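You operate a simulated robot arm through the tools that you are given. There is no shell and no other tool. Be economical: measure what you need, move in short steps, check, and stop when the job is done.

You are at the controls of a simulated robot arm. One attempt, no reset.

Task
Dry the paper in the paper drawer down to 40 %.
Fine: shut the drawer, set the dryer knob, wait for the DRY lamp, switch off.

It is judged by the outcome, as a careful person would: the job done as asked, and still so three seconds after it is handed in. It fails if anything else is knocked over, pushed out of place, dropped, spilled or broken.

Robot
A 7-joint arm with a fingered hand on a trunk, on a base that drives. Base frame: it is fixed to the floor where the robot stands at the start and does not move with it; the origin is under the middle of the robot, x ahead of it, y to its left, z up. Units: mm, degrees, N and s.
With the tool pointing down near the work surface it reaches from about 100 to 620 mm from the robot's upright axis, wherever it stands. Its first joint turns from -115.0 to 115.0 degrees. Places, roughly: black tester switch [600, -200, 900]; dryer knob [800, 0, 900]; dryer switch [700, -100, 900]; paper drawer [500, -100, 600]; paper dryer [800, -100, 1000]. Payload 3.1 kg.
The tool frame sits at the grasp point between the pads (the TCP): z along the fingers, y along the line on which they close. The tips reach 22 mm beyond it. Largest opening 112 mm; the body of the gripper starts 60 mm behind the TCP. The gripper is a hand of 3 fingers: y runs from the thumb to the fingers, the wrist lies at [0, 0, -218] in the tool frame, and closing takes about 1.5 s.
Orientation is that of the tool frame in the base frame, as [roll, pitch, yaw] about the fixed x, y, z axes, in that order (R = Rz(yaw) Ry(pitch) Rx(roll)). With the fingers straight down and closing along the base's y, the tool's x points along the base's -x, its y along +y and its z along -z.

Tools
- The arm moves only by the tool play_rows. Its argument "targets" is a list of rows, each a list of 6 numbers: the shift along the tool's x, y, z in cm, then the turn, a rotation vector about the tool's x, y, z in degrees. In form: [[dx, dy, dz, ax, ay, az], ...]. A call has 1 to 8 rows; each row is the pose to reach, as a shift and turn from the pose commanded when the call began, along the tool's axes at that moment. "fingers" is the finger opening in cm, from 0 to 11.2, set as the call begins (left out, the last holds). Each row takes 0.2 s and may step no farther than 50 mm and 8.6 degrees from the row before; otherwise, or with a gripper value out of range, the whole call is refused. A pose out of reach is approached as far as the arm can. The call stops where the force on the tool passes 40 N (or 10 N more than at its start, if that is more) or the arm is blocked; 0.2 s more then pass. The fingers move at their own pace (about 108 mm/s each) and stop on an object; they squeeze with about 27 N. The grip force told is the motor's: it shows also when the fingers shut on nothing. Time passes only in rows, and 0.2 s behind the last, so rows that repeat a pose let the fingers close. It gives the time, the measured TCP pose, the force on the tool (base axes), the opening and the grip force at its end, in the units of the frame above (readings bear some noise), with the torque about the TCP (base axes, N m) and any sound that the robot's microphone picked up.
- Cameras (640 x 400 px; columns grow to the right, rows downward): "scene" is now at [3.5, 109.3, 1536.6]; the picture's right is [-0.57, -0.82, 0.00], its down [-0.62, 0.43, -0.66] and it looks along [0.54, -0.38, -0.75] (base axes); focal length 287 px, centre (320, 200). "wrist" rides on the gripper at [66, 3, -80] in the tool frame; the picture's right is [-0.05, 1.00, 0.00], its down [-0.77, -0.04, -0.64] and it looks along [-0.64, -0.03, 0.77] (tool axes); focal length 275 px, centre (320, 200). There is no depth. A picture from a camera that has moved, and an enlarged one, comes with that camera's place and axes in the base frame and with its lens.
- camera(camera): a new picture of that camera. The clock stands still meanwhile.
- raise_lower(by): slides the trunk up (or, below 0, down) by that many mm; the arm and the scene camera ride with it, the base frame stays. It gives what a move gives, with no picture.
- drive_base(legs): drives the robot by 1 to 6 legs, each [ahead, left, turn to the left] in mm, mm and degrees, along the robot's own axes; the way and the turn of a leg run together, so that a leg with both is an arc; at most 1500 mm and 180 degrees a leg. The arm and the cameras ride along, it lands a little off, and it stops where it bumps. It gives what a move gives.
- curl_fingers(finger1, finger2, thumb_bend): sets how far each is bent, from 0 (flat) to 1 (curled in); at 0.3 the hand is open as for a grip, at 0.7 the pads meet at the TCP. One left out holds its place. A second passes; each finger stops where it meets its share of the squeeze, and holds until it gets a number again. A gripper value or a shape takes the hand back. It gives what a move gives, with no picture; readings hold the bend of each and the force on the fingers (four entries, about 0 where the hand has none), thumb and palm.
- grasp_type(shape): the hand has 3 fingers and takes this shape, open, in about a second: jaw (thumb against the fingers, like two jaws); tri (thumb and two fingers); tip (a fingertip pinch); poke (one finger out to press); point (the index stretched); flat (the hand flat); cup (the hand cupped); fist (a fist). The gripper value then closes the fingers along that shape, each until it touches; the sizes above hold for jaw. It gives what a move gives, with no picture.
- head_to(pan, tilt): turns the head with the scene camera to pan (to the left, within 155 degrees either way) and tilt (down, from -29 to 69), counted from straight ahead of the robot. It gives what a move gives.
- close_up(camera, box): a new picture of the part [left, top, right, bottom] of that camera's present view, enlarged. The clock stands still meanwhile.
- job_done(): hands the job in; it is judged then, once.

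Go step by step. Nothing tells you exact positions but the pictures and the camera data: compare them with the known pose of the tool, close in by small moves and look again before you grip or let go. The budget is 120 turns and 82 pictures, counting those below and the enlarged ones. Unless the task says otherwise, let go and move clear before handing in, and close with one line.

The tools are called after "Emit:" by a JSON object that holds its "op" and its "data". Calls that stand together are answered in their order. play_rows: Moves the arm, as the interface text tells. Its arguments: {"type":"object","properties":{"targets":{"type":"array"},"fingers":{"type":"number"}},"required":["targets"]} The other tools are called the same way: raise_lower (by) slides the trunk up or down; grasp_type (shape) gives the hand a shape; curl_fingers (finger1, finger2, thumb_bend) moves the fingers one by one; drive_base (legs) drives the base; head_to (pan, tilt) turns the head that bears the scene camera; camera (camera) takes a picture; close_up (camera, box) takes an enlarged picture of a part of a camera's view; job_done () hands the job in.

At the start:

```text
time_s: 0.0
position: [327.4, 95.1, 1226.5]
tcp_rot: [-180.0, 0.0, 179.9]
contact_force: [1.1, -0.6, 0.1]
moment: [0.0, -0.01, 0.03]
grip_width: 112.1
grip_force: 0.1
shape: jaw
bend: [0.3, 0.3, 0.3]
finger forces: [0.0, 0.2, 0.1, 0.1, 0.0, 0.0]
trunk travel left (down, up): [-670.0, 320.0]
robot x, y, heading: [-0.3, -1.8, -0.0]
head pan, tilt: [-35.1, 48.7]
```

scene: 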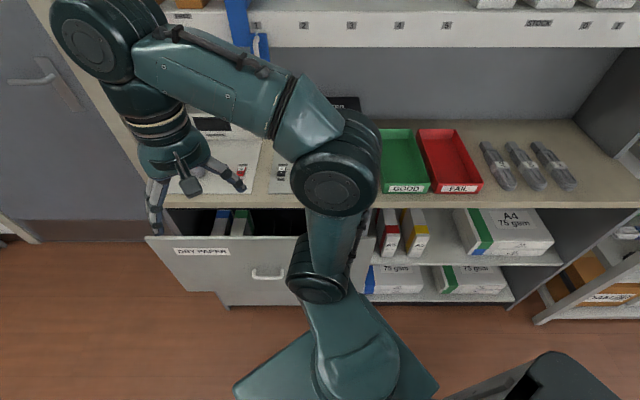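
wrist: 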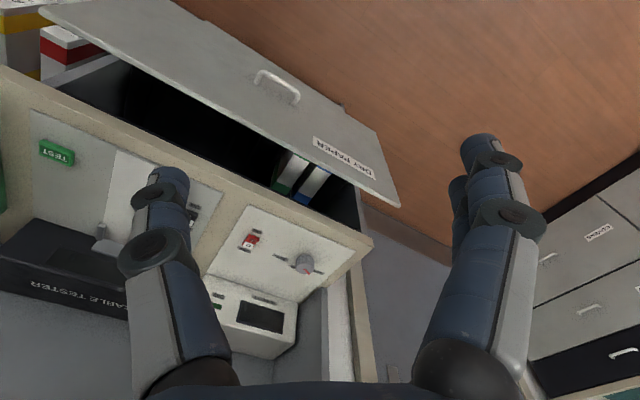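

The paper drawer stands open below the counter, and the dryer panel (switch, knob, display) sits on the counter. I'll look closer at the dryer and the drawer.

Emit:
{"op": "close_up", "data": {"camera": "wrist", "box": [180, 180, 400, 380]}}

Emit:
{"op": "close_up", "data": {"camera": "scene", "box": [140, 80, 400, 320]}}

```text
2.00 times, centred on (290, 280) of wrist
camera zoom: at [259.4, 98.5, 1306.6], right [0.05, 1.0, 0.0], down [0.77, -0.04, 0.64], along [0.64, -0.03, -0.77], focal length 551 px, centre (380, 40)
```

zoom: 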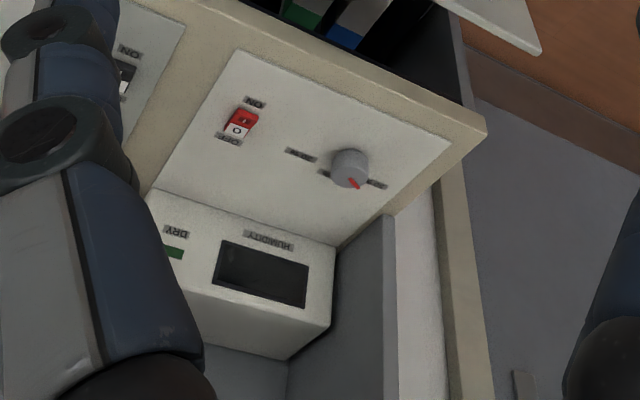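

```text
1.67 times, centred on (270, 200) of scene
camera zoom: at [3.5, 109.3, 1536.6], right [-0.57, -0.82, 0.0], down [-0.62, 0.43, -0.66], along [0.54, -0.38, -0.75], focal length 478 px, centre (403, 200)
```

zoom: 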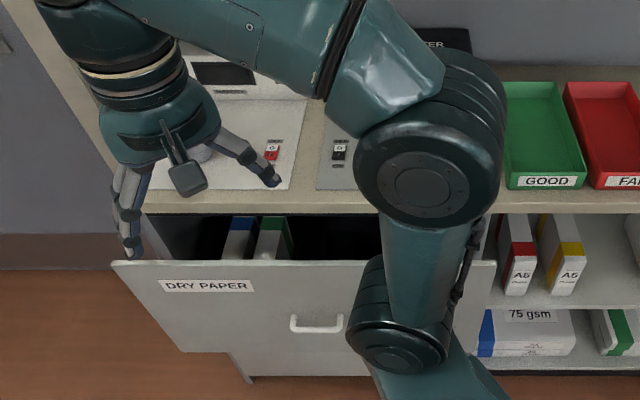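

The drawer handle is near [439, 2, 705] and the cabinet is turned about -35°, so the drawer pushes shut along about [0.82, -0.57]. First I'll close the fingers and yaw the hand to line up with that.

Emit:
{"op": "play_rows", "data": {"targets": [[0, 0, 0, 0, 0, 7], [0, 0, 0, 0, 0, 14], [0, 0, 0, 0, 0, 21], [0, 0, 0, 0, 0, 28], [0, 0, 0, 0, 0, 35], [0, 0, 0, 0, 0, 35], [0, 0, 0, 0, 0, 35]], "fingers": 0}}

```text
time_s: 1.6
position: [326.3, 96.5, 1227.4]
tcp_rot: [-179.9, 0.0, 145.0]
contact_force: [0.4, 0.6, -0.2]
moment: [0.0, -0.01, 0.02]
grip_width: 0.0
grip_force: 27.4
shape: jaw
bend: [0.67, 0.67, 0.75]
finger forces: [0.0, 0.0, 0.0, 0.0, 0.0, 0.0]
trunk travel left (down, up): [-670.0, 320.0]
robot x, y, heading: [-1.5, -1.7, 0.1]
head pan, tilt: [-35.1, 48.7]
```

The yaw is done. Next I'll pitch the hand forward toward horizontal while moving slightly ahead.

Emit:
{"op": "play_rows", "data": {"targets": [[-1.2, 0, 0, 0, -8.5, 0], [-2.4, 0, 0, 0, -17, 0], [-3.6, 0, 0, 0, -25.5, 0], [-4.8, 0, 0, 0, -34, 0], [-6, 0, 0, 0, -42.5, 0], [-7.2, 0, 0, 0, -51, 0], [-8.4, 0, 0, 0, -59.5, 0], [-9.6, 0, 0, 0, -68, 0]]}}

Emit:
{"op": "camera", "data": {"camera": "scene"}}

```text
time_s: 3.4
position: [405.6, 40.1, 1226.9]
tcp_rot: [179.9, 68.1, 145.0]
contact_force: [0.4, -0.2, 0.8]
moment: [0.0, 0.02, -0.03]
grip_width: 0.0
grip_force: 27.1
shape: jaw
bend: [0.67, 0.67, 0.75]
finger forces: [0.0, 0.0, 0.1, 0.0, 0.1, 0.1]
trunk travel left (down, up): [-670.0, 320.0]
robot x, y, heading: [-1.5, -0.5, -0.1]
head pan, tilt: [-35.1, 48.7]
```

```text
77 pictures are left
camera scene: at [3.7, 109.4, 1536.6], right [-0.57, -0.82, 0.0], down [-0.62, 0.43, -0.66], along [0.54, -0.38, -0.75], focal length 287 px, centre (320, 200)
```

scene: 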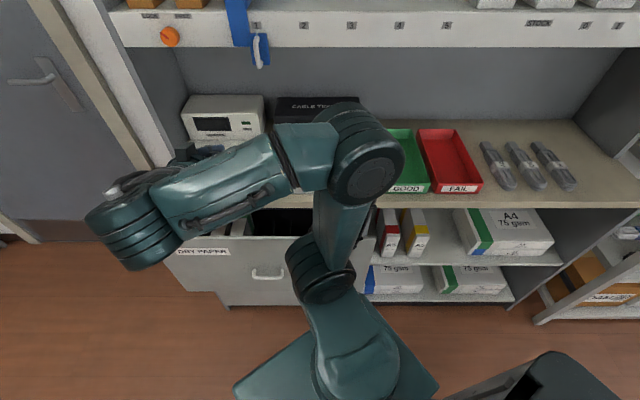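

The hand is now tilted 68° from down at s≈309, short of the drawer face, and the elbow looks well clear of the cabinet. I'll lower the trunk.

Emit:
{"op": "raise_lower", "data": {"by": -300}}

Emit:
{"op": "camera", "data": {"camera": "scene"}}

Emit:
{"op": "camera", "data": {"camera": "wrist"}}

```text
time_s: 6.4
position: [405.4, 40.5, 925.5]
tcp_rot: [180.0, 68.0, 145.0]
contact_force: [0.1, -0.6, -0.1]
moment: [0.0, 0.02, -0.02]
grip_width: 0.2
grip_force: 27.1
shape: jaw
bend: [0.67, 0.67, 0.75]
finger forces: [0.1, 0.0, 0.1, 0.0, 0.0, 0.0]
trunk travel left (down, up): [-370.0, 620.0]
robot x, y, heading: [-0.2, -4.4, -0.3]
head pan, tilt: [-35.1, 48.7]
```

```text
76 pictures are left
camera scene: at [3.5, 109.3, 1236.6], right [-0.57, -0.82, 0.0], down [-0.62, 0.43, -0.66], along [0.54, -0.38, -0.75], focal length 287 px, centre (320, 200)
```

scene: 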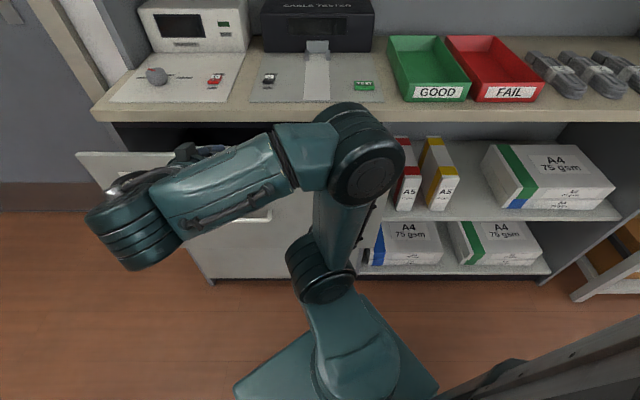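

```text
75 pictures are left
camera wrist: at [325.3, 100.4, 894.8], right [0.59, 0.81, 0.04], down [-0.27, 0.14, 0.95], along [0.76, -0.57, 0.3], focal length 275 px, centre (320, 200)
```

wrist: 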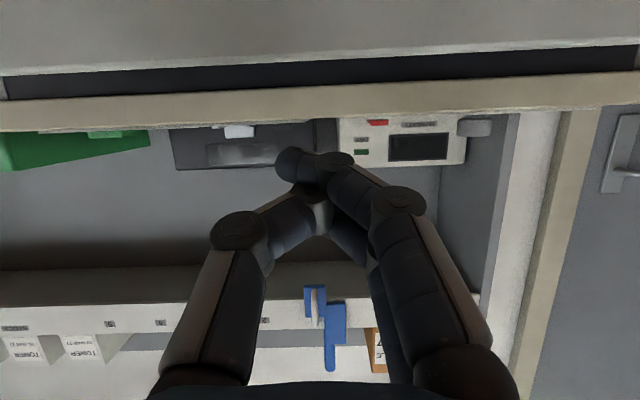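

The drawer's top edge is at about z 871 and the counter's underside at about 882. I'll lower to push height, z≈800.

Emit:
{"op": "raise_lower", "data": {"by": -125}}

Emit:
{"op": "camera", "data": {"camera": "wrist"}}

Emit:
{"op": "camera", "data": {"camera": "scene"}}

```text
time_s: 7.9
position: [405.5, 40.2, 801.6]
tcp_rot: [-180.0, 68.1, 145.0]
contact_force: [0.2, -0.9, 1.1]
moment: [-0.02, -0.03, 0.02]
grip_width: 0.0
grip_force: 27.7
shape: jaw
bend: [0.67, 0.67, 0.75]
finger forces: [0.0, 0.0, 0.0, 0.1, 0.1, 0.0]
trunk travel left (down, up): [-245.0, 745.0]
robot x, y, heading: [-2.4, 1.3, 0.1]
head pan, tilt: [-35.1, 48.7]
```

```text
74 pictures are left
camera wrist: at [325.3, 100.4, 769.8], right [0.59, 0.81, 0.04], down [-0.27, 0.14, 0.95], along [0.76, -0.57, 0.3], focal length 275 px, centre (320, 200)
```

wrist: 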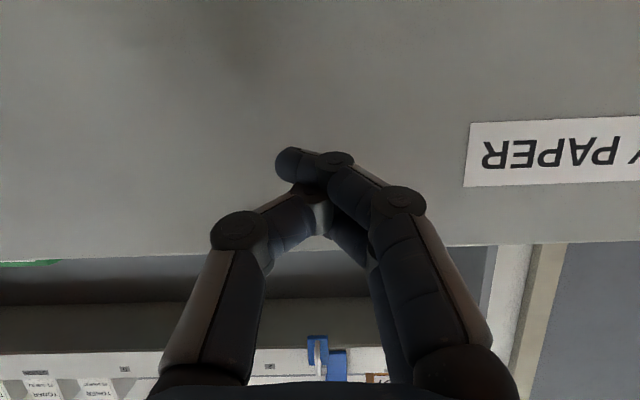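

```text
73 pictures are left
camera scene: at [3.5, 109.3, 1111.6], right [-0.57, -0.82, 0.0], down [-0.62, 0.43, -0.66], along [0.54, -0.38, -0.75], focal length 287 px, centre (320, 200)
```

scene: 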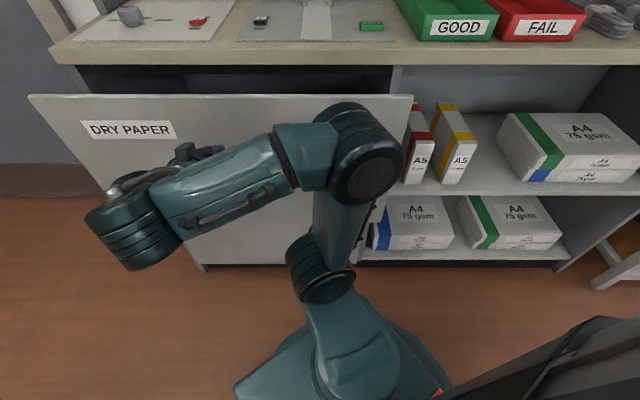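

The hand faces the drawer front with a gap of about 55 mm. I'll push straight in with gentle steps.

Emit:
{"op": "play_rows", "data": {"targets": [[-0.75, 0, 1.85, 0, 0, 0], [-1.5, 0, 3.71, 0, 0, 0], [-1.9, 0, 4.63, 0, 0, 0], [-2.25, 0, 5.56, 0, 0, 0], [-2.62, 0, 6.49, 0, 0, 0], [-3.0, 0, 7.42, 0, 0, 0], [-3.37, 0, 8.34, 0, 0, 0], [-3.75, 0, 9.27, 0, 0, 0]]}}

Emit:
{"op": "camera", "data": {"camera": "wrist"}}

Emit:
{"op": "camera", "data": {"camera": "scene"}}

```text
time_s: 9.7
position: [487.4, -15.7, 801.6]
tcp_rot: [179.8, 68.0, 145.0]
contact_force: [-0.3, 0.5, 0.6]
moment: [0.01, -0.01, -0.01]
grip_width: 0.1
grip_force: 26.9
shape: jaw
bend: [0.67, 0.67, 0.75]
finger forces: [0.1, 0.0, 0.0, 0.1, 0.0, 0.1]
trunk travel left (down, up): [-245.0, 745.0]
robot x, y, heading: [1.6, -0.7, -0.1]
head pan, tilt: [-35.1, 48.7]
```

```text
72 pictures are left
camera wrist: at [408.3, 44.0, 770.1], right [0.59, 0.81, 0.04], down [-0.27, 0.14, 0.95], along [0.76, -0.57, 0.3], focal length 275 px, centre (320, 200)
```

wrist: 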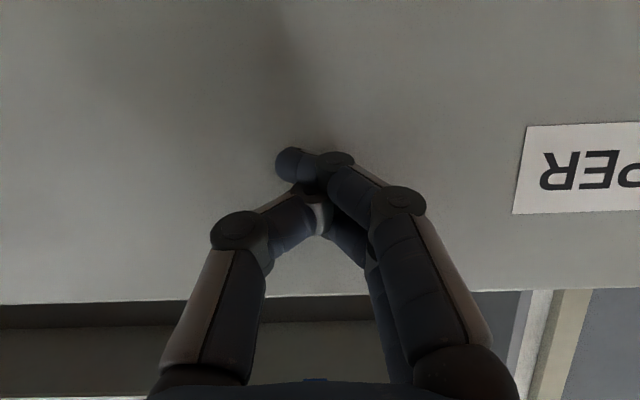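

```text
71 pictures are left
camera scene: at [3.6, 109.3, 1111.6], right [-0.57, -0.82, 0.0], down [-0.62, 0.43, -0.66], along [0.54, -0.38, -0.75], focal length 287 px, centre (320, 200)
```

scene: 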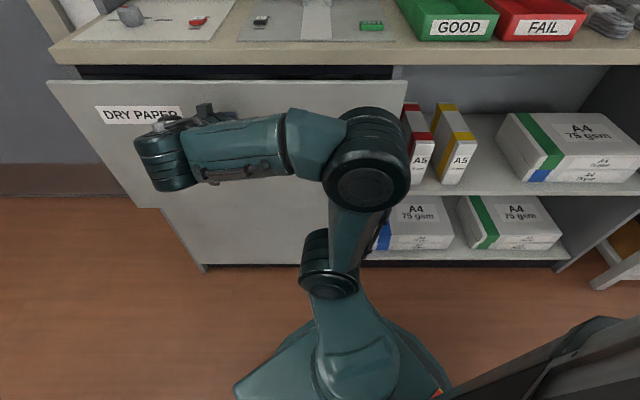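

The drawer is moving in with little force. I'll carry on pushing until it is shut.

Emit:
{"op": "play_rows", "data": {"targets": [[-0.37, 0, 0.93, 0, 0, 0], [-0.75, 0, 1.85, 0, 0, 0], [-1.12, 0, 2.78, 0, 0, 0], [-1.5, 0, 3.71, 0, 0, 0], [-1.87, 0, 4.63, 0, 0, 0], [-2.25, 0, 5.56, 0, 0, 0], [-2.62, 0, 6.49, 0, 0, 0], [-3.0, 0, 7.42, 0, 0, 0]]}}

Emit:
{"op": "camera", "data": {"camera": "scene"}}

```text
time_s: 11.5
position: [547.2, -52.1, 803.5]
tcp_rot: [179.5, 67.8, 145.1]
contact_force: [-24.0, 12.8, 4.9]
moment: [-0.11, -0.14, -0.11]
grip_width: 0.0
grip_force: 27.6
shape: jaw
bend: [0.68, 0.74, 0.79]
finger forces: [0.0, 18.4, 0.0, 0.0, 24.3, 0.0]
trunk travel left (down, up): [-245.0, 745.0]
robot x, y, heading: [-4.5, 0.6, 0.3]
head pan, tilt: [-35.1, 48.7]
stopped in row 8: the force on the tool passed its limit at 50 N (the readings are from after the stop); the commanded pose is now the measured one
```

```text
70 pictures are left
camera scene: at [-1.7, 111.8, 1111.6], right [-0.57, -0.82, 0.0], down [-0.61, 0.43, -0.66], along [0.54, -0.38, -0.75], focal length 287 px, centre (320, 200)
```

scene: 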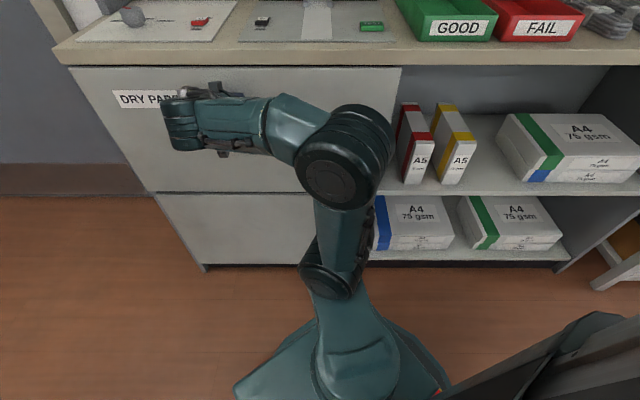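

The drawer looks shut: it hit its stop and its face is flush under the counter. I'll back off straight out and check.

Emit:
{"op": "play_rows", "data": {"targets": [[0.37, 0, -0.93, 0, 0, 0], [1.5, 0, -3.71, 0, 0, 0], [3.0, 0, -7.42, 0, 0, 0], [4.5, 0, -11.1, 0, 0, 0], [6.0, 0, -14.8, 0, 0, 0], [6.0, 0, -14.8, 0, 0, 0]]}}

Emit:
{"op": "camera", "data": {"camera": "wrist"}}

Emit:
{"op": "camera", "data": {"camera": "scene"}}

```text
time_s: 12.9
position: [417.3, 36.3, 800.5]
tcp_rot: [179.7, 67.7, 145.2]
contact_force: [-0.5, -0.2, -0.2]
moment: [0.01, 0.03, 0.03]
grip_width: 0.0
grip_force: 26.8
shape: jaw
bend: [0.68, 0.69, 0.77]
finger forces: [0.0, 0.0, 0.1, 0.1, 0.0, 0.0]
trunk travel left (down, up): [-245.0, 745.0]
robot x, y, heading: [0.6, -1.0, 0.3]
head pan, tilt: [-35.1, 48.7]
```

```text
69 pictures are left
camera wrist: at [335.5, 95.3, 769.3], right [0.58, 0.81, 0.04], down [-0.26, 0.14, 0.95], along [0.77, -0.57, 0.29], focal length 275 px, centre (320, 200)
```

wrist: 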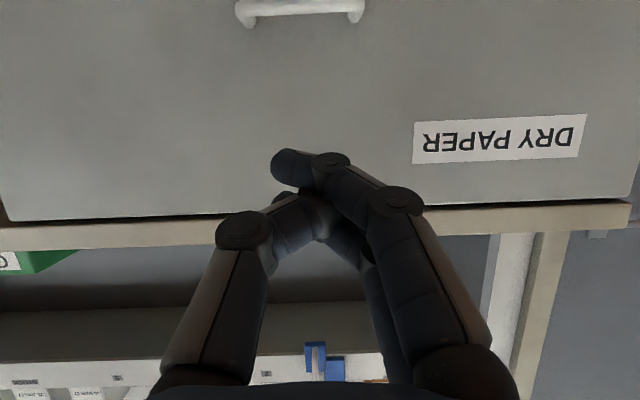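

```text
68 pictures are left
camera scene: at [2.7, 109.9, 1111.6], right [-0.57, -0.82, 0.0], down [-0.62, 0.43, -0.66], along [0.54, -0.38, -0.75], focal length 287 px, centre (320, 200)
```

scene: 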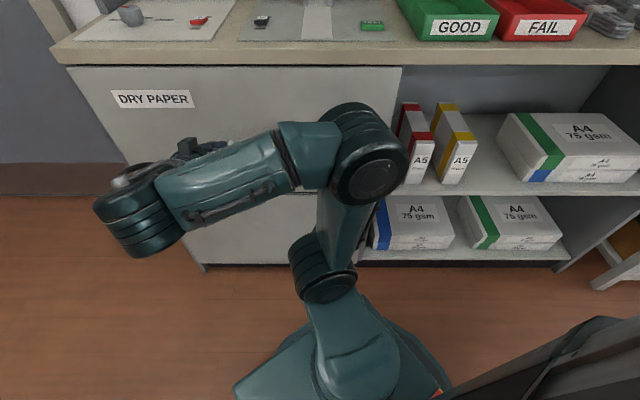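

The drawer is shut. Next I'll raise the trunk and study the dryer panel.

Emit:
{"op": "raise_lower", "data": {"by": 380}}

Emit:
{"op": "head_to", "data": {"pan": -15, "tilt": 40}}

Emit:
{"op": "camera", "data": {"camera": "scene"}}

```text
time_s: 16.6
position: [417.5, 35.5, 1180.9]
tcp_rot: [179.8, 67.7, 145.3]
contact_force: [0.5, 0.3, 0.2]
moment: [0.0, 0.01, 0.02]
grip_width: 0.0
grip_force: 27.2
shape: jaw
bend: [0.68, 0.69, 0.77]
finger forces: [0.0, 0.1, 0.1, 0.0, 0.0, 0.1]
trunk travel left (down, up): [-625.0, 365.0]
robot x, y, heading: [-3.6, 1.7, 0.1]
head pan, tilt: [-35.1, 48.7]
```

```text
time_s: 17.4
position: [416.9, 34.9, 1180.1]
tcp_rot: [179.8, 67.7, 145.3]
contact_force: [-0.1, 0.3, -0.8]
moment: [0.02, -0.02, 0.02]
grip_width: 0.0
grip_force: 26.7
shape: jaw
bend: [0.68, 0.69, 0.77]
finger forces: [0.0, 0.0, 0.1, 0.0, 0.0, 0.1]
trunk travel left (down, up): [-625.0, 365.0]
robot x, y, heading: [0.3, -2.0, 0.3]
head pan, tilt: [-15.0, 40.0]
```

```text
67 pictures are left
camera scene: at [20.8, 132.6, 1504.0], right [-0.26, -0.97, 0.0], down [-0.62, 0.17, -0.77], along [0.74, -0.2, -0.64], focal length 287 px, centre (320, 200)
```

scene: 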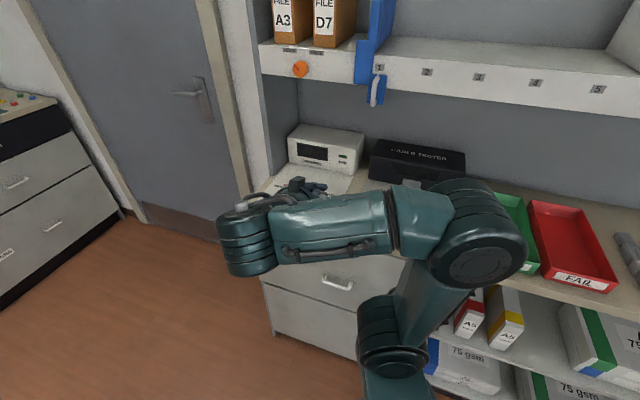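

I'll turn the hand back to point straight down before driving nearer the dryer, since the knob is out of reach from here.

Emit:
{"op": "play_rows", "data": {"targets": [[0, 0, 0, 0, 8.5, 0], [0, 0, 0, 0, 17, 0], [0, 0, 0, 0, 25.5, 0], [0, 0, 0, 0, 34, 0], [0, 0, 0, 0, 42.5, 0], [0, 0, 0, 0, 51, 0], [0, 0, 0, 0, 59.5, 0], [0, 0, 0, 0, 67.7, 0]]}}

Emit:
{"op": "play_rows", "data": {"targets": [[0, 0, 0, 0, 0, -7], [0, 0, 0, 0, 0, -14], [0, 0, 0, 0, 0, -21], [0, 0, 0, 0, 0, -28], [0, 0, 0, 0, 0, -35], [0, 0, 0, 0, 0, -35]]}}

Emit:
{"op": "camera", "data": {"camera": "scene"}}

```text
time_s: 19.2
position: [418.7, 36.3, 1179.3]
tcp_rot: [179.9, -0.1, 145.6]
contact_force: [-0.5, -0.2, -0.4]
moment: [0.01, -0.01, 0.01]
grip_width: 0.2
grip_force: 27.2
shape: jaw
bend: [0.68, 0.69, 0.77]
finger forces: [0.1, 0.1, 0.0, 0.1, 0.1, 0.0]
trunk travel left (down, up): [-625.0, 365.0]
robot x, y, heading: [1.7, 2.7, 0.4]
head pan, tilt: [-15.0, 40.0]
```

```text
time_s: 20.6
position: [417.9, 35.4, 1181.1]
tcp_rot: [179.9, 0.0, -179.5]
contact_force: [-0.4, -0.2, 0.2]
moment: [0.02, 0.0, 0.02]
grip_width: 0.1
grip_force: 27.0
shape: jaw
bend: [0.68, 0.69, 0.77]
finger forces: [0.1, 0.1, 0.0, 0.0, 0.1, 0.0]
trunk travel left (down, up): [-625.0, 365.0]
robot x, y, heading: [-4.2, 0.0, 0.2]
head pan, tilt: [-15.0, 40.0]
```

```text
66 pictures are left
camera scene: at [20.9, 132.7, 1504.1], right [-0.26, -0.97, 0.0], down [-0.62, 0.17, -0.77], along [0.74, -0.2, -0.64], focal length 287 px, centre (320, 200)
```

scene: 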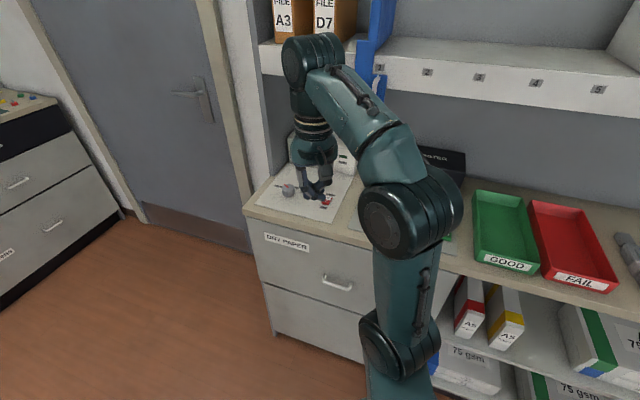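

The hand points down again. Now I'll turn the base to face the cabinet squarely and sidestep in front of the dryer.

Emit:
{"op": "drive_base", "data": {"legs": [[0, 0, -35], [0, 400, 0], [110, 0, 0]]}}

Emit:
{"op": "camera", "data": {"camera": "wrist"}}

Emit:
{"op": "camera", "data": {"camera": "scene"}}

```text
time_s: 25.5
position: [681.7, 66.3, 1181.0]
tcp_rot: [179.9, 0.0, 146.2]
contact_force: [-0.2, 0.2, 0.5]
moment: [0.02, -0.01, 0.03]
grip_width: 0.1
grip_force: 27.1
shape: jaw
bend: [0.68, 0.69, 0.77]
finger forces: [0.0, 0.1, 0.1, 0.0, 0.0, 0.0]
trunk travel left (down, up): [-625.0, 365.0]
robot x, y, heading: [310.1, 273.6, -34.1]
head pan, tilt: [-15.0, 40.0]
```

```text
65 pictures are left
camera wrist: at [627.4, 106.3, 1260.3], right [0.59, 0.8, 0.0], down [0.62, -0.46, 0.64], along [0.51, -0.38, -0.77], focal length 275 px, centre (320, 200)
```

wrist: 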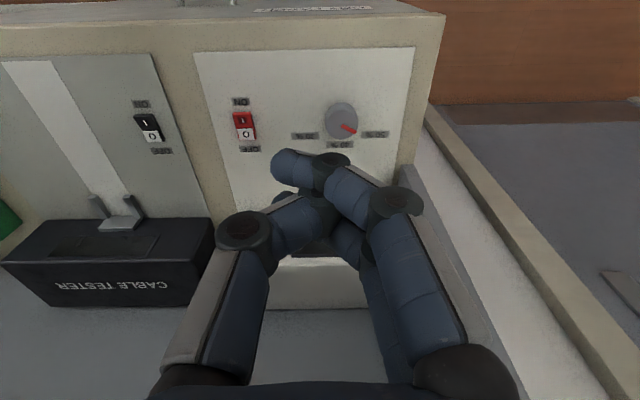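

```text
64 pictures are left
camera scene: at [407.8, 370.0, 1504.0], right [-0.76, -0.65, 0.0], down [-0.42, 0.49, -0.77], along [0.5, -0.58, -0.64], focal length 287 px, centre (320, 200)
```

scene: 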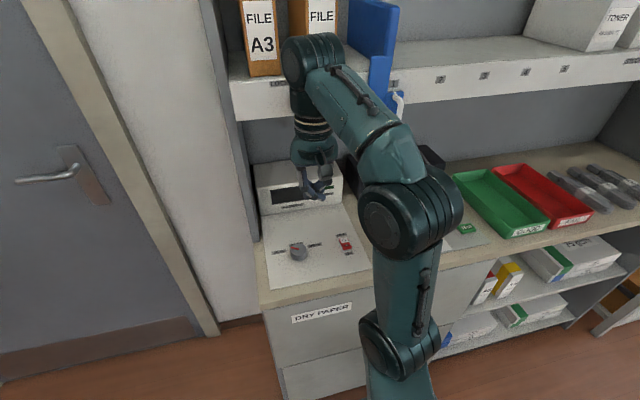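

Emit:
{"op": "close_up", "data": {"camera": "wrist", "box": [220, 80, 420, 180]}}

Emit:
{"op": "close_up", "data": {"camera": "scene", "box": [250, 160, 380, 300]}}

```text
3.20 times, centred on (320, 130) of wrist
camera zoom: at [627.4, 106.3, 1260.3], right [0.59, 0.8, 0.0], down [0.62, -0.46, 0.64], along [0.51, -0.38, -0.77], focal length 881 px, centre (320, 424)
```

zoom: 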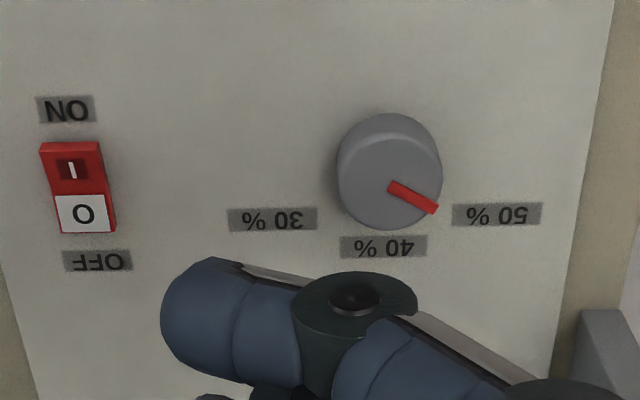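

```text
2.86 times, centred on (315, 230) of scene
camera zoom: at [407.8, 370.0, 1504.0], right [-0.76, -0.65, 0.0], down [-0.42, 0.49, -0.77], along [0.5, -0.58, -0.64], focal length 819 px, centre (334, 114)
```

zoom: 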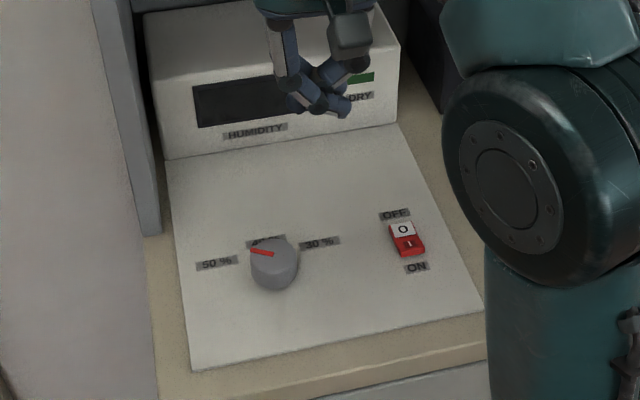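

The knob scale reads 50 (left), 40 (back), 30 (right), and the pointer sits left-back towards 50. The switch is at OFF. I'll open the hand, move above the knob and lower the trunk partway.

Emit:
{"op": "play_rows", "data": {"targets": [[-1.7, 0.5, 0, 0, 0, 0], [-3.5, 1.1, 0, 0, 0, 0], [-5.2, 1.6, 0, 0, 0, 0], [-7, 2.2, 0, 0, 0, 0], [-7, 2.2, 0, 0, 0, 0]], "fingers": 7.5}}

Emit:
{"op": "raise_lower", "data": {"by": -150}}

Emit:
{"op": "camera", "data": {"camera": "wrist"}}

Emit:
{"op": "camera", "data": {"camera": "scene"}}

```text
time_s: 26.7
position: [738.4, 53.5, 1179.4]
tcp_rot: [-180.0, 0.0, 146.3]
contact_force: [-0.5, 0.0, -0.1]
moment: [-0.03, 0.02, 0.0]
grip_width: 75.1
grip_force: 0.0
shape: jaw
bend: [0.69, 0.69, 0.66]
finger forces: [0.0, 0.1, 0.0, 0.1, 0.1, 0.1]
out of reach, approached as far as the arm can: row 4, 5
trunk travel left (down, up): [-625.0, 365.0]
robot x, y, heading: [316.0, 274.4, -34.2]
head pan, tilt: [-15.0, 40.0]
```

```text
time_s: 28.5
position: [737.5, 52.6, 1029.0]
tcp_rot: [179.9, 0.0, 146.2]
contact_force: [0.2, 0.3, 0.1]
moment: [-0.04, 0.02, 0.05]
grip_width: 75.0
grip_force: 0.0
shape: jaw
bend: [0.69, 0.69, 0.66]
finger forces: [0.2, 0.0, 0.1, 0.1, 0.0, 0.1]
trunk travel left (down, up): [-475.0, 515.0]
robot x, y, heading: [314.3, 275.1, -34.2]
head pan, tilt: [-15.0, 40.0]
```

```text
61 pictures are left
camera wrist: at [683.0, 92.7, 1108.2], right [0.59, 0.8, 0.0], down [0.62, -0.46, 0.64], along [0.51, -0.38, -0.77], focal length 275 px, centre (320, 200)
```

wrist: 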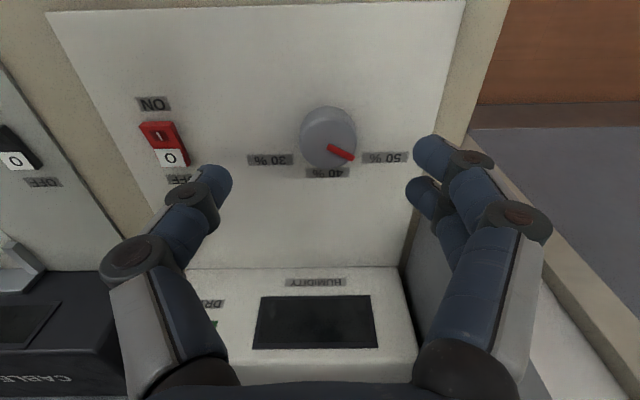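

```text
60 pictures are left
camera scene: at [406.5, 370.9, 1354.1], right [-0.76, -0.65, 0.0], down [-0.42, 0.49, -0.77], along [0.5, -0.58, -0.64], focal length 287 px, centre (320, 200)
```

scene: 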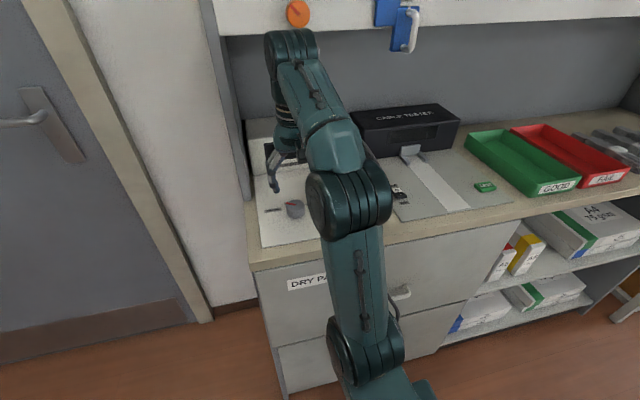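

Two views agree that the knob's top centre is near [754, 46, 935]. I'll move forward about 18 mm and lower the hand partway.

Emit:
{"op": "play_rows", "data": {"targets": [[0, 0, 2, 0, 0, 0], [-0.6, 0.1, 4, 0, 0, 0], [-1.2, 0.3, 4.5, 0, 0, 0], [-1.8, 0.36, 4.8, 0, 0, 0], [-1.8, 0.36, 4.8, 0, 0, 0]], "fingers": 7.5}}

Emit:
{"op": "camera", "data": {"camera": "wrist"}}

Emit:
{"op": "close_up", "data": {"camera": "scene", "box": [230, 120, 350, 240]}}

```text
time_s: 29.7
position: [753.7, 45.3, 980.8]
tcp_rot: [179.9, 0.1, 146.3]
contact_force: [-0.5, -0.6, 1.0]
moment: [-0.02, 0.01, -0.01]
grip_width: 74.9
grip_force: 0.1
shape: jaw
bend: [0.69, 0.69, 0.66]
finger forces: [0.0, 0.0, 0.1, 0.1, 0.0, 0.0]
trunk travel left (down, up): [-475.0, 515.0]
robot x, y, heading: [315.3, 275.2, -33.8]
head pan, tilt: [-15.0, 40.0]
```

```text
59 pictures are left
camera wrist: at [699.9, 85.4, 1060.8], right [0.59, 0.8, 0.0], down [0.62, -0.46, 0.64], along [0.51, -0.38, -0.77], focal length 275 px, centre (320, 200)
```

wrist: 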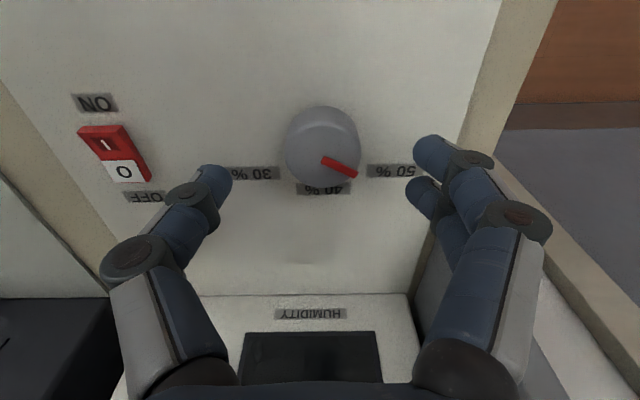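

```text
3.33 times, centred on (290, 180) of scene
camera zoom: at [406.6, 370.9, 1354.1], right [-0.76, -0.65, 0.0], down [-0.42, 0.49, -0.77], along [0.5, -0.58, -0.64], focal length 956 px, centre (420, 267)
```

zoom: 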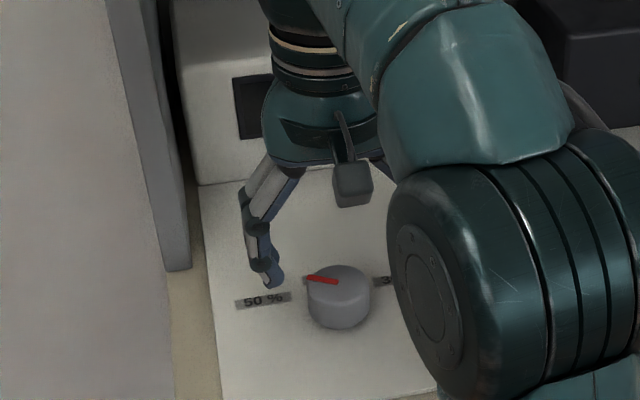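

The hand is centred over the knob with the fingers to either side. I'll descend about 28 mm more and check.

Emit:
{"op": "play_rows", "data": {"targets": [[0, 0, 1, 0, 0, 0], [0, 0, 2, 0, 0, 0], [0, 0, 2.8, 0, 0, 0], [0, 0, 2.8, 0, 0, 0]]}}

Emit:
{"op": "camera", "data": {"camera": "wrist"}}

Emit:
{"op": "close_up", "data": {"camera": "scene", "box": [230, 120, 350, 240]}}

```text
time_s: 30.7
position: [755.0, 47.1, 951.6]
tcp_rot: [179.9, 0.1, 146.1]
contact_force: [-0.2, -0.1, 0.7]
moment: [-0.04, -0.02, -0.02]
grip_width: 74.9
grip_force: 0.1
shape: jaw
bend: [0.69, 0.69, 0.66]
finger forces: [0.1, 0.0, 0.0, 0.0, 0.0, 0.0]
trunk travel left (down, up): [-475.0, 515.0]
robot x, y, heading: [316.3, 272.9, -34.1]
head pan, tilt: [-15.0, 40.0]
```

```text
57 pictures are left
camera wrist: at [700.4, 86.4, 1031.7], right [0.59, 0.8, 0.0], down [0.62, -0.46, 0.64], along [0.51, -0.38, -0.77], focal length 275 px, centre (320, 200)
```

wrist: 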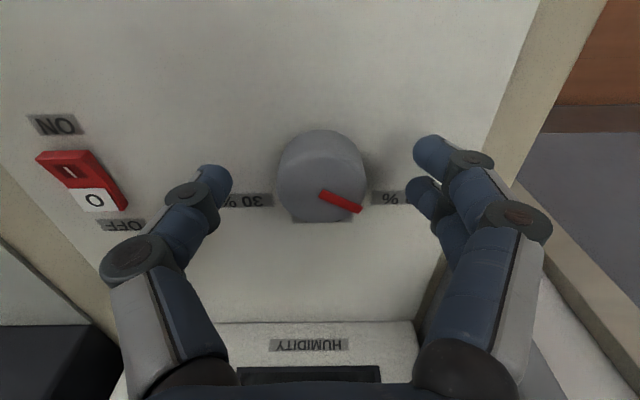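

```text
3.33 times, centred on (290, 180) of scene
camera zoom: at [406.6, 370.9, 1354.1], right [-0.76, -0.65, 0.0], down [-0.42, 0.49, -0.77], along [0.5, -0.58, -0.64], focal length 956 px, centre (420, 267)
```

zoom: 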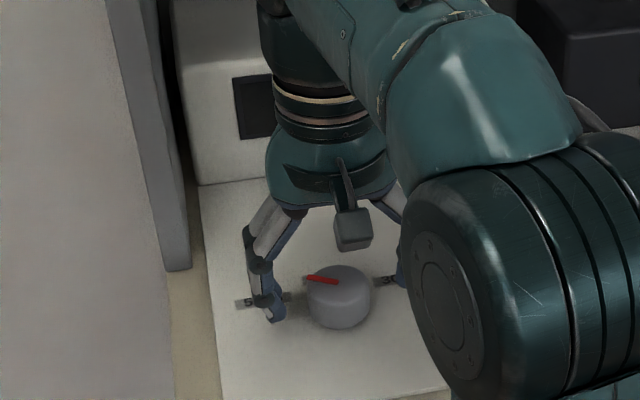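

The knob is centred and its top is near z 926. I'll descend 20 mm so the finger pads straddle it.

Emit:
{"op": "play_rows", "data": {"targets": [[0, 0, 0.7, 0, 0, 0], [0, 0, 1.4, 0, 0, 0], [0, 0, 2.0, 0, 0, 0], [0, 0, 2.0, 0, 0, 0]]}}

Emit:
{"op": "camera", "data": {"camera": "wrist"}}

Emit:
{"op": "close_up", "data": {"camera": "scene", "box": [230, 120, 350, 240]}}

```text
time_s: 31.7
position: [753.3, 46.2, 932.1]
tcp_rot: [179.8, 0.1, 146.2]
contact_force: [0.2, 0.4, -0.6]
moment: [0.0, -0.02, 0.02]
grip_width: 74.8
grip_force: 0.1
shape: jaw
bend: [0.69, 0.69, 0.66]
finger forces: [0.0, 0.0, 0.0, 0.0, 0.1, 0.0]
trunk travel left (down, up): [-475.0, 515.0]
robot x, y, heading: [312.9, 268.2, -34.1]
head pan, tilt: [-15.0, 40.0]
```

```text
55 pictures are left
camera wrist: at [699.1, 85.4, 1012.0], right [0.59, 0.8, 0.0], down [0.62, -0.46, 0.64], along [0.51, -0.38, -0.77], focal length 275 px, centre (320, 200)
```

wrist: 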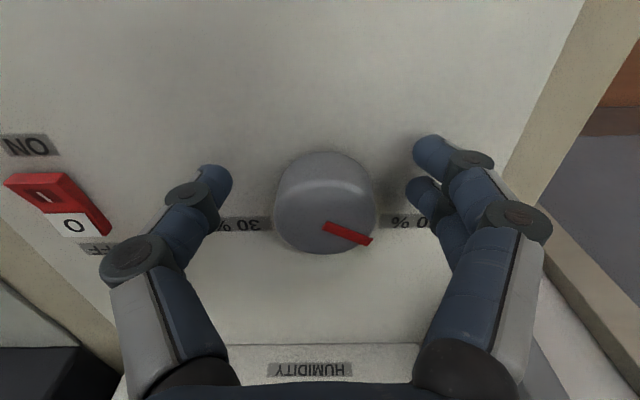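

```text
3.33 times, centred on (290, 180) of scene
camera zoom: at [406.6, 370.9, 1354.1], right [-0.76, -0.65, 0.0], down [-0.42, 0.49, -0.77], along [0.5, -0.58, -0.64], focal length 956 px, centre (420, 267)
```

zoom: 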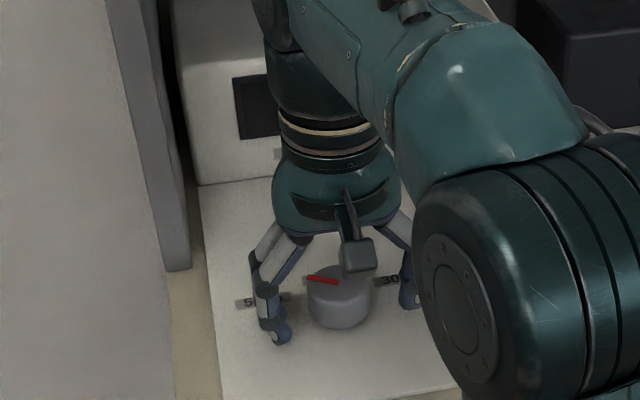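

The pads are about 12 mm below the knob's top and straddle it. The pointer sits about 60° left of the 40 mark, so I'll close on the knob.

Emit:
{"op": "play_rows", "data": {"targets": [[0, 0, 0, 0, 0, 0], [0, 0, 0, 0, 0, 0], [0, 0, 0, 0, 0, 0], [0, 0, 0, 0, 0, 0], [0, 0, 0, 0, 0, 0], [0, 0, 0, 0, 0, 0]], "fingers": 0}}

Emit:
{"op": "camera", "data": {"camera": "wrist"}}

```text
time_s: 33.1
position: [752.5, 46.1, 932.5]
tcp_rot: [179.9, 0.0, 146.2]
contact_force: [-7.4, 3.9, -5.7]
moment: [0.07, 0.11, 0.01]
grip_width: 25.4
grip_force: 27.0
shape: jaw
bend: [0.73, 0.73, 0.7]
finger forces: [10.9, 12.1, 0.1, 0.1, 23.0, 0.0]
trunk travel left (down, up): [-475.0, 515.0]
robot x, y, heading: [318.0, 274.7, -34.1]
head pan, tilt: [-15.0, 40.0]
```

```text
53 pictures are left
camera wrist: at [698.2, 85.9, 1012.4], right [0.59, 0.8, 0.0], down [0.62, -0.46, 0.64], along [0.51, -0.38, -0.77], focal length 275 px, centre (320, 200)
```

wrist: 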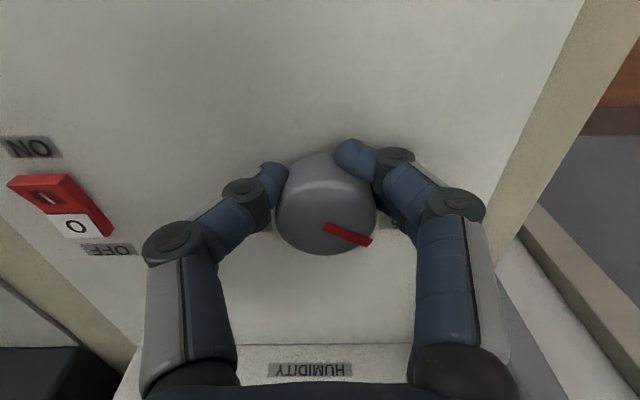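

The fingers closed on the near side of the knob (25 mm chord), so its centre is about 10 mm farther ahead. I'll open, shift forward and regrip.

Emit:
{"op": "play_rows", "data": {"targets": [[0, 0, 0, 0, 0, 0], [0, 0, 0, 0, 0, 0], [0, 0, 0, 0, 0, 0], [-0.5, 0, 0, 0, 0, 0], [-1.0, 0, 0, 0, 0, 0], [-1.0, 0, 0, 0, 0, 0]], "fingers": 7.5}}

Emit:
{"op": "play_rows", "data": {"targets": [[0, 0, 0, 0, 0, 0], [0, 0, 0, 0, 0, 0], [0, 0, 0, 0, 0, 0], [0, 0, 0, 0, 0, 0], [0, 0, 0, 0, 0, 0], [0, 0, 0, 0, 0, 0]], "fingers": 0}}

Emit:
{"op": "camera", "data": {"camera": "wrist"}}

```text
time_s: 34.5
position: [762.6, 39.7, 932.7]
tcp_rot: [179.8, 0.2, 146.3]
contact_force: [-0.4, 0.9, 0.5]
moment: [-0.01, -0.01, -0.01]
grip_width: 74.5
grip_force: 0.0
shape: jaw
bend: [0.69, 0.69, 0.66]
finger forces: [0.0, 0.0, 0.1, 0.0, 0.1, 0.0]
trunk travel left (down, up): [-475.0, 515.0]
robot x, y, heading: [315.8, 272.9, -34.2]
head pan, tilt: [-15.0, 40.0]
```

```text
time_s: 35.9
position: [762.2, 38.4, 933.4]
tcp_rot: [179.9, 0.1, 146.3]
contact_force: [-0.1, -0.5, 0.5]
moment: [0.0, 0.02, -0.01]
grip_width: 33.2
grip_force: 27.3
shape: jaw
bend: [0.74, 0.74, 0.7]
finger forces: [12.5, 12.6, 0.0, 0.1, 24.5, 0.0]
trunk travel left (down, up): [-475.0, 515.0]
robot x, y, heading: [320.8, 274.7, -34.2]
head pan, tilt: [-15.0, 40.0]
```

```text
52 pictures are left
camera wrist: at [708.0, 79.0, 1012.4], right [0.59, 0.8, 0.0], down [0.62, -0.46, 0.64], along [0.51, -0.38, -0.77], focal length 275 px, centre (320, 200)
```

wrist: 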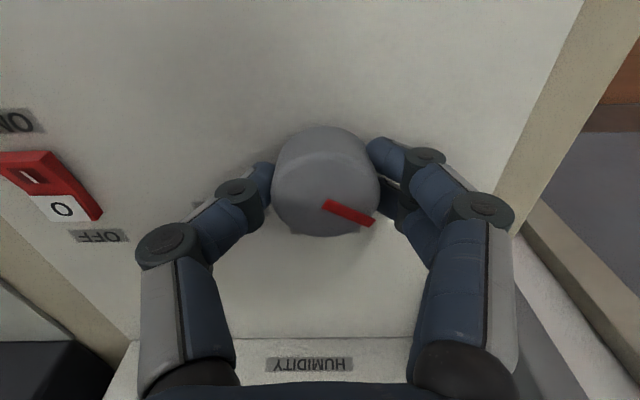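

That is a symmetric, force-free grip. I'll turn the knob clockwise 32° first and look.

Emit:
{"op": "play_rows", "data": {"targets": [[0, 0, 0, 0, 0, 8], [0, 0, 0, 0, 0, 16], [0, 0, 0, 0, 0, 24], [0, 0, 0, 0, 0, 32], [0, 0, 0, 0, 0, 32]]}}

Emit:
{"op": "camera", "data": {"camera": "wrist"}}

Emit:
{"op": "close_up", "data": {"camera": "scene", "box": [230, 120, 350, 240]}}

```text
time_s: 37.1
position: [763.4, 41.0, 933.1]
tcp_rot: [179.9, 0.0, 114.1]
contact_force: [-0.9, -1.2, 0.6]
moment: [-0.01, 0.01, 0.03]
grip_width: 33.2
grip_force: 27.1
shape: jaw
bend: [0.74, 0.74, 0.7]
finger forces: [12.6, 12.6, 0.0, 0.1, 25.5, 0.0]
trunk travel left (down, up): [-475.0, 515.0]
robot x, y, heading: [314.4, 272.1, -33.9]
head pan, tilt: [-15.0, 40.0]
```

```text
51 pictures are left
camera wrist: at [736.6, 102.3, 1012.4], right [0.93, 0.37, 0.0], down [0.28, -0.72, 0.64], along [0.23, -0.59, -0.77], focal length 275 px, centre (320, 200)
```

wrist: 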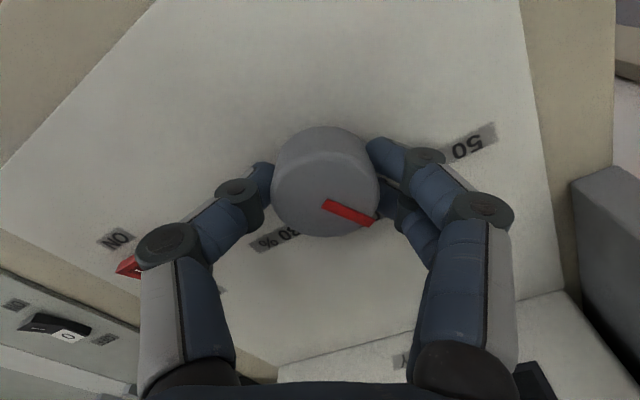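

```text
3.33 times, centred on (290, 180) of scene
camera zoom: at [406.4, 370.7, 1354.1], right [-0.76, -0.65, 0.0], down [-0.42, 0.49, -0.77], along [0.5, -0.58, -0.64], focal length 956 px, centre (420, 267)
```

zoom: 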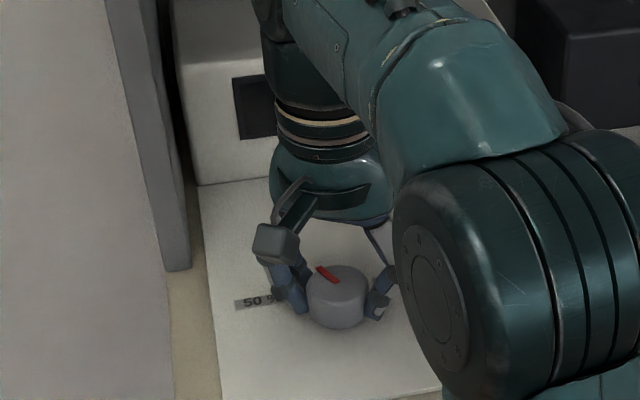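

The knob turns with the hand. I'll turn 28° more, for 60° in all.

Emit:
{"op": "play_rows", "data": {"targets": [[0, 0, 0, 0, 0, 8], [0, 0, 0, 0, 0, 16], [0, 0, 0, 0, 0, 24], [0, 0, 0, 0, 0, 28], [0, 0, 0, 0, 0, 28]]}}

Emit:
{"op": "camera", "data": {"camera": "wrist"}}

Emit:
{"op": "close_up", "data": {"camera": "scene", "box": [230, 120, 350, 240]}}

```text
time_s: 38.3
position: [762.3, 41.1, 932.9]
tcp_rot: [179.9, -0.2, 86.1]
contact_force: [-4.3, 0.9, -6.3]
moment: [0.01, 0.08, 0.01]
grip_width: 32.7
grip_force: 27.2
shape: jaw
bend: [0.74, 0.74, 0.7]
finger forces: [12.2, 11.7, 0.1, 0.0, 27.7, 0.1]
trunk travel left (down, up): [-475.0, 515.0]
robot x, y, heading: [317.4, 272.1, -34.4]
head pan, tilt: [-15.0, 40.0]
```

```text
49 pictures are left
camera wrist: at [768.8, 107.1, 1013.0], right [0.99, -0.11, 0.0], down [-0.09, -0.77, 0.64], along [-0.07, -0.63, -0.77], focal length 275 px, centre (320, 200)
```

wrist: 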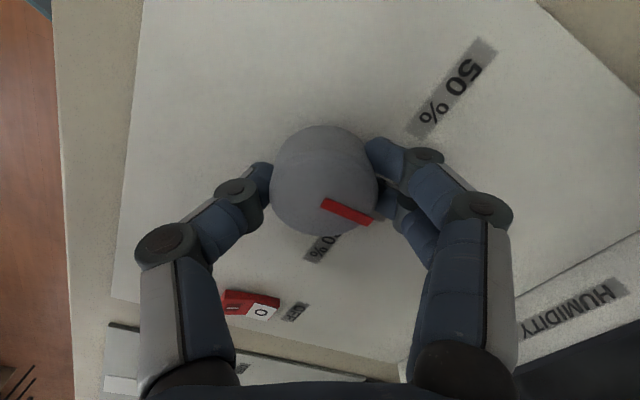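

```text
3.33 times, centred on (290, 180) of scene
camera zoom: at [406.3, 370.8, 1354.0], right [-0.76, -0.65, 0.0], down [-0.42, 0.49, -0.77], along [0.5, -0.58, -0.64], focal length 956 px, centre (420, 267)
```

zoom: 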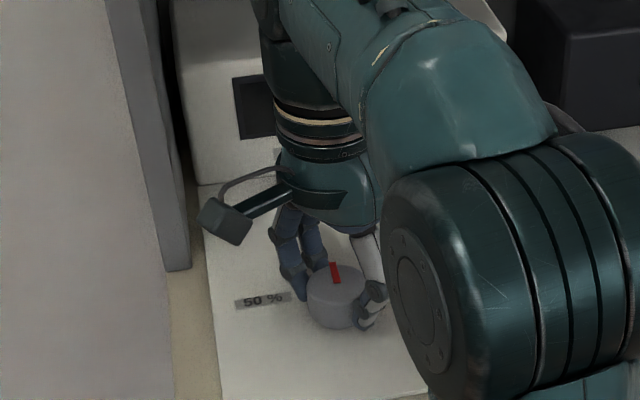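

The pointer now looks close to straight back, at 40. I'll let go, rise clear and check its angle.

Emit:
{"op": "play_rows", "data": {"targets": [[0, 0, 0, 0, 0, 0], [0, 0, 0, 0, 0, 0], [0, 0, 0, 0, 0, 0], [0, 0, -2, 0, 0, 0], [0, 0, -5, 0, 0, 0], [0, 0, -8, 0, 0, 0]], "fingers": 7.5}}

Emit:
{"op": "play_rows", "data": {"targets": [[0, 0, 0, 0, 0, -8], [0, 0, 0, 0, 0, -16], [0, 0, 0, 0, 0, -24], [0, 0, 0, 0, 0, -32], [0, 0, 0, 0, 0, -40], [0, 0, 0, 0, 0, -48], [0, 0, 0, 0, 0, -56], [0, 0, 0, 0, 0, -60]]}}

Emit:
{"op": "camera", "data": {"camera": "wrist"}}

Emit:
{"op": "close_up", "data": {"camera": "scene", "box": [230, 120, 350, 240]}}

```text
time_s: 39.7
position: [761.4, 42.4, 1011.6]
tcp_rot: [-180.0, -0.1, 86.3]
contact_force: [0.6, -0.2, 0.7]
moment: [-0.02, 0.01, 0.02]
grip_width: 74.7
grip_force: 0.1
shape: jaw
bend: [0.69, 0.69, 0.66]
finger forces: [0.0, 0.1, 0.0, 0.0, 0.0, 0.0]
trunk travel left (down, up): [-475.0, 515.0]
robot x, y, heading: [319.0, 273.1, -34.3]
head pan, tilt: [-15.0, 40.0]
```

```text
time_s: 41.5
position: [763.3, 41.1, 1011.0]
tcp_rot: [179.9, 0.1, 146.3]
contact_force: [0.3, 0.8, -0.2]
moment: [-0.01, 0.01, -0.01]
grip_width: 74.7
grip_force: 0.0
shape: jaw
bend: [0.69, 0.69, 0.66]
finger forces: [0.1, 0.0, 0.0, 0.0, 0.1, 0.1]
trunk travel left (down, up): [-475.0, 515.0]
robot x, y, heading: [315.0, 273.3, -34.2]
head pan, tilt: [-15.0, 40.0]
```

```text
47 pictures are left
camera wrist: at [708.3, 80.2, 1091.5], right [0.59, 0.81, 0.0], down [0.62, -0.46, 0.64], along [0.51, -0.38, -0.77], focal length 275 px, centre (320, 200)
```

wrist: 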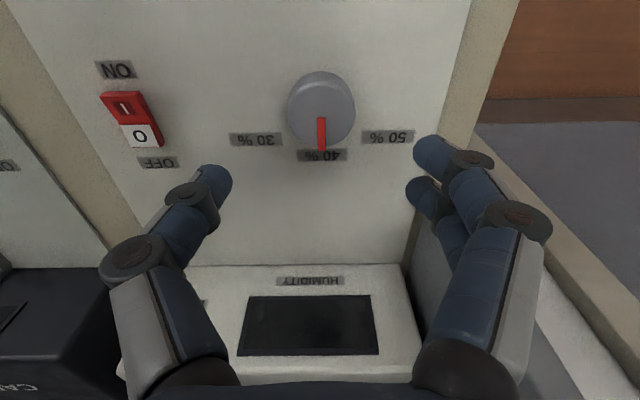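

```text
3.33 times, centred on (290, 180) of scene
camera zoom: at [406.6, 370.9, 1354.1], right [-0.76, -0.65, 0.0], down [-0.42, 0.49, -0.77], along [0.5, -0.58, -0.64], focal length 956 px, centre (420, 267)
```

zoom: 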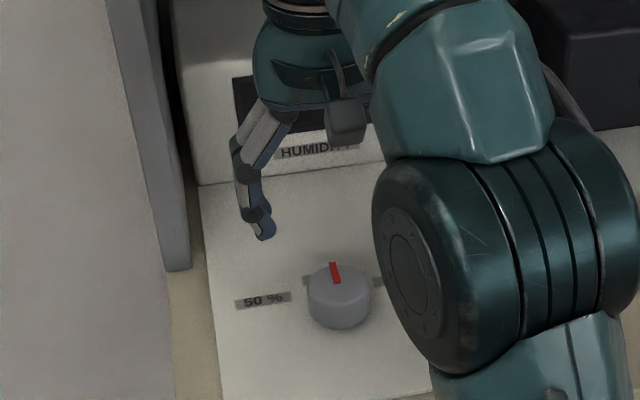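

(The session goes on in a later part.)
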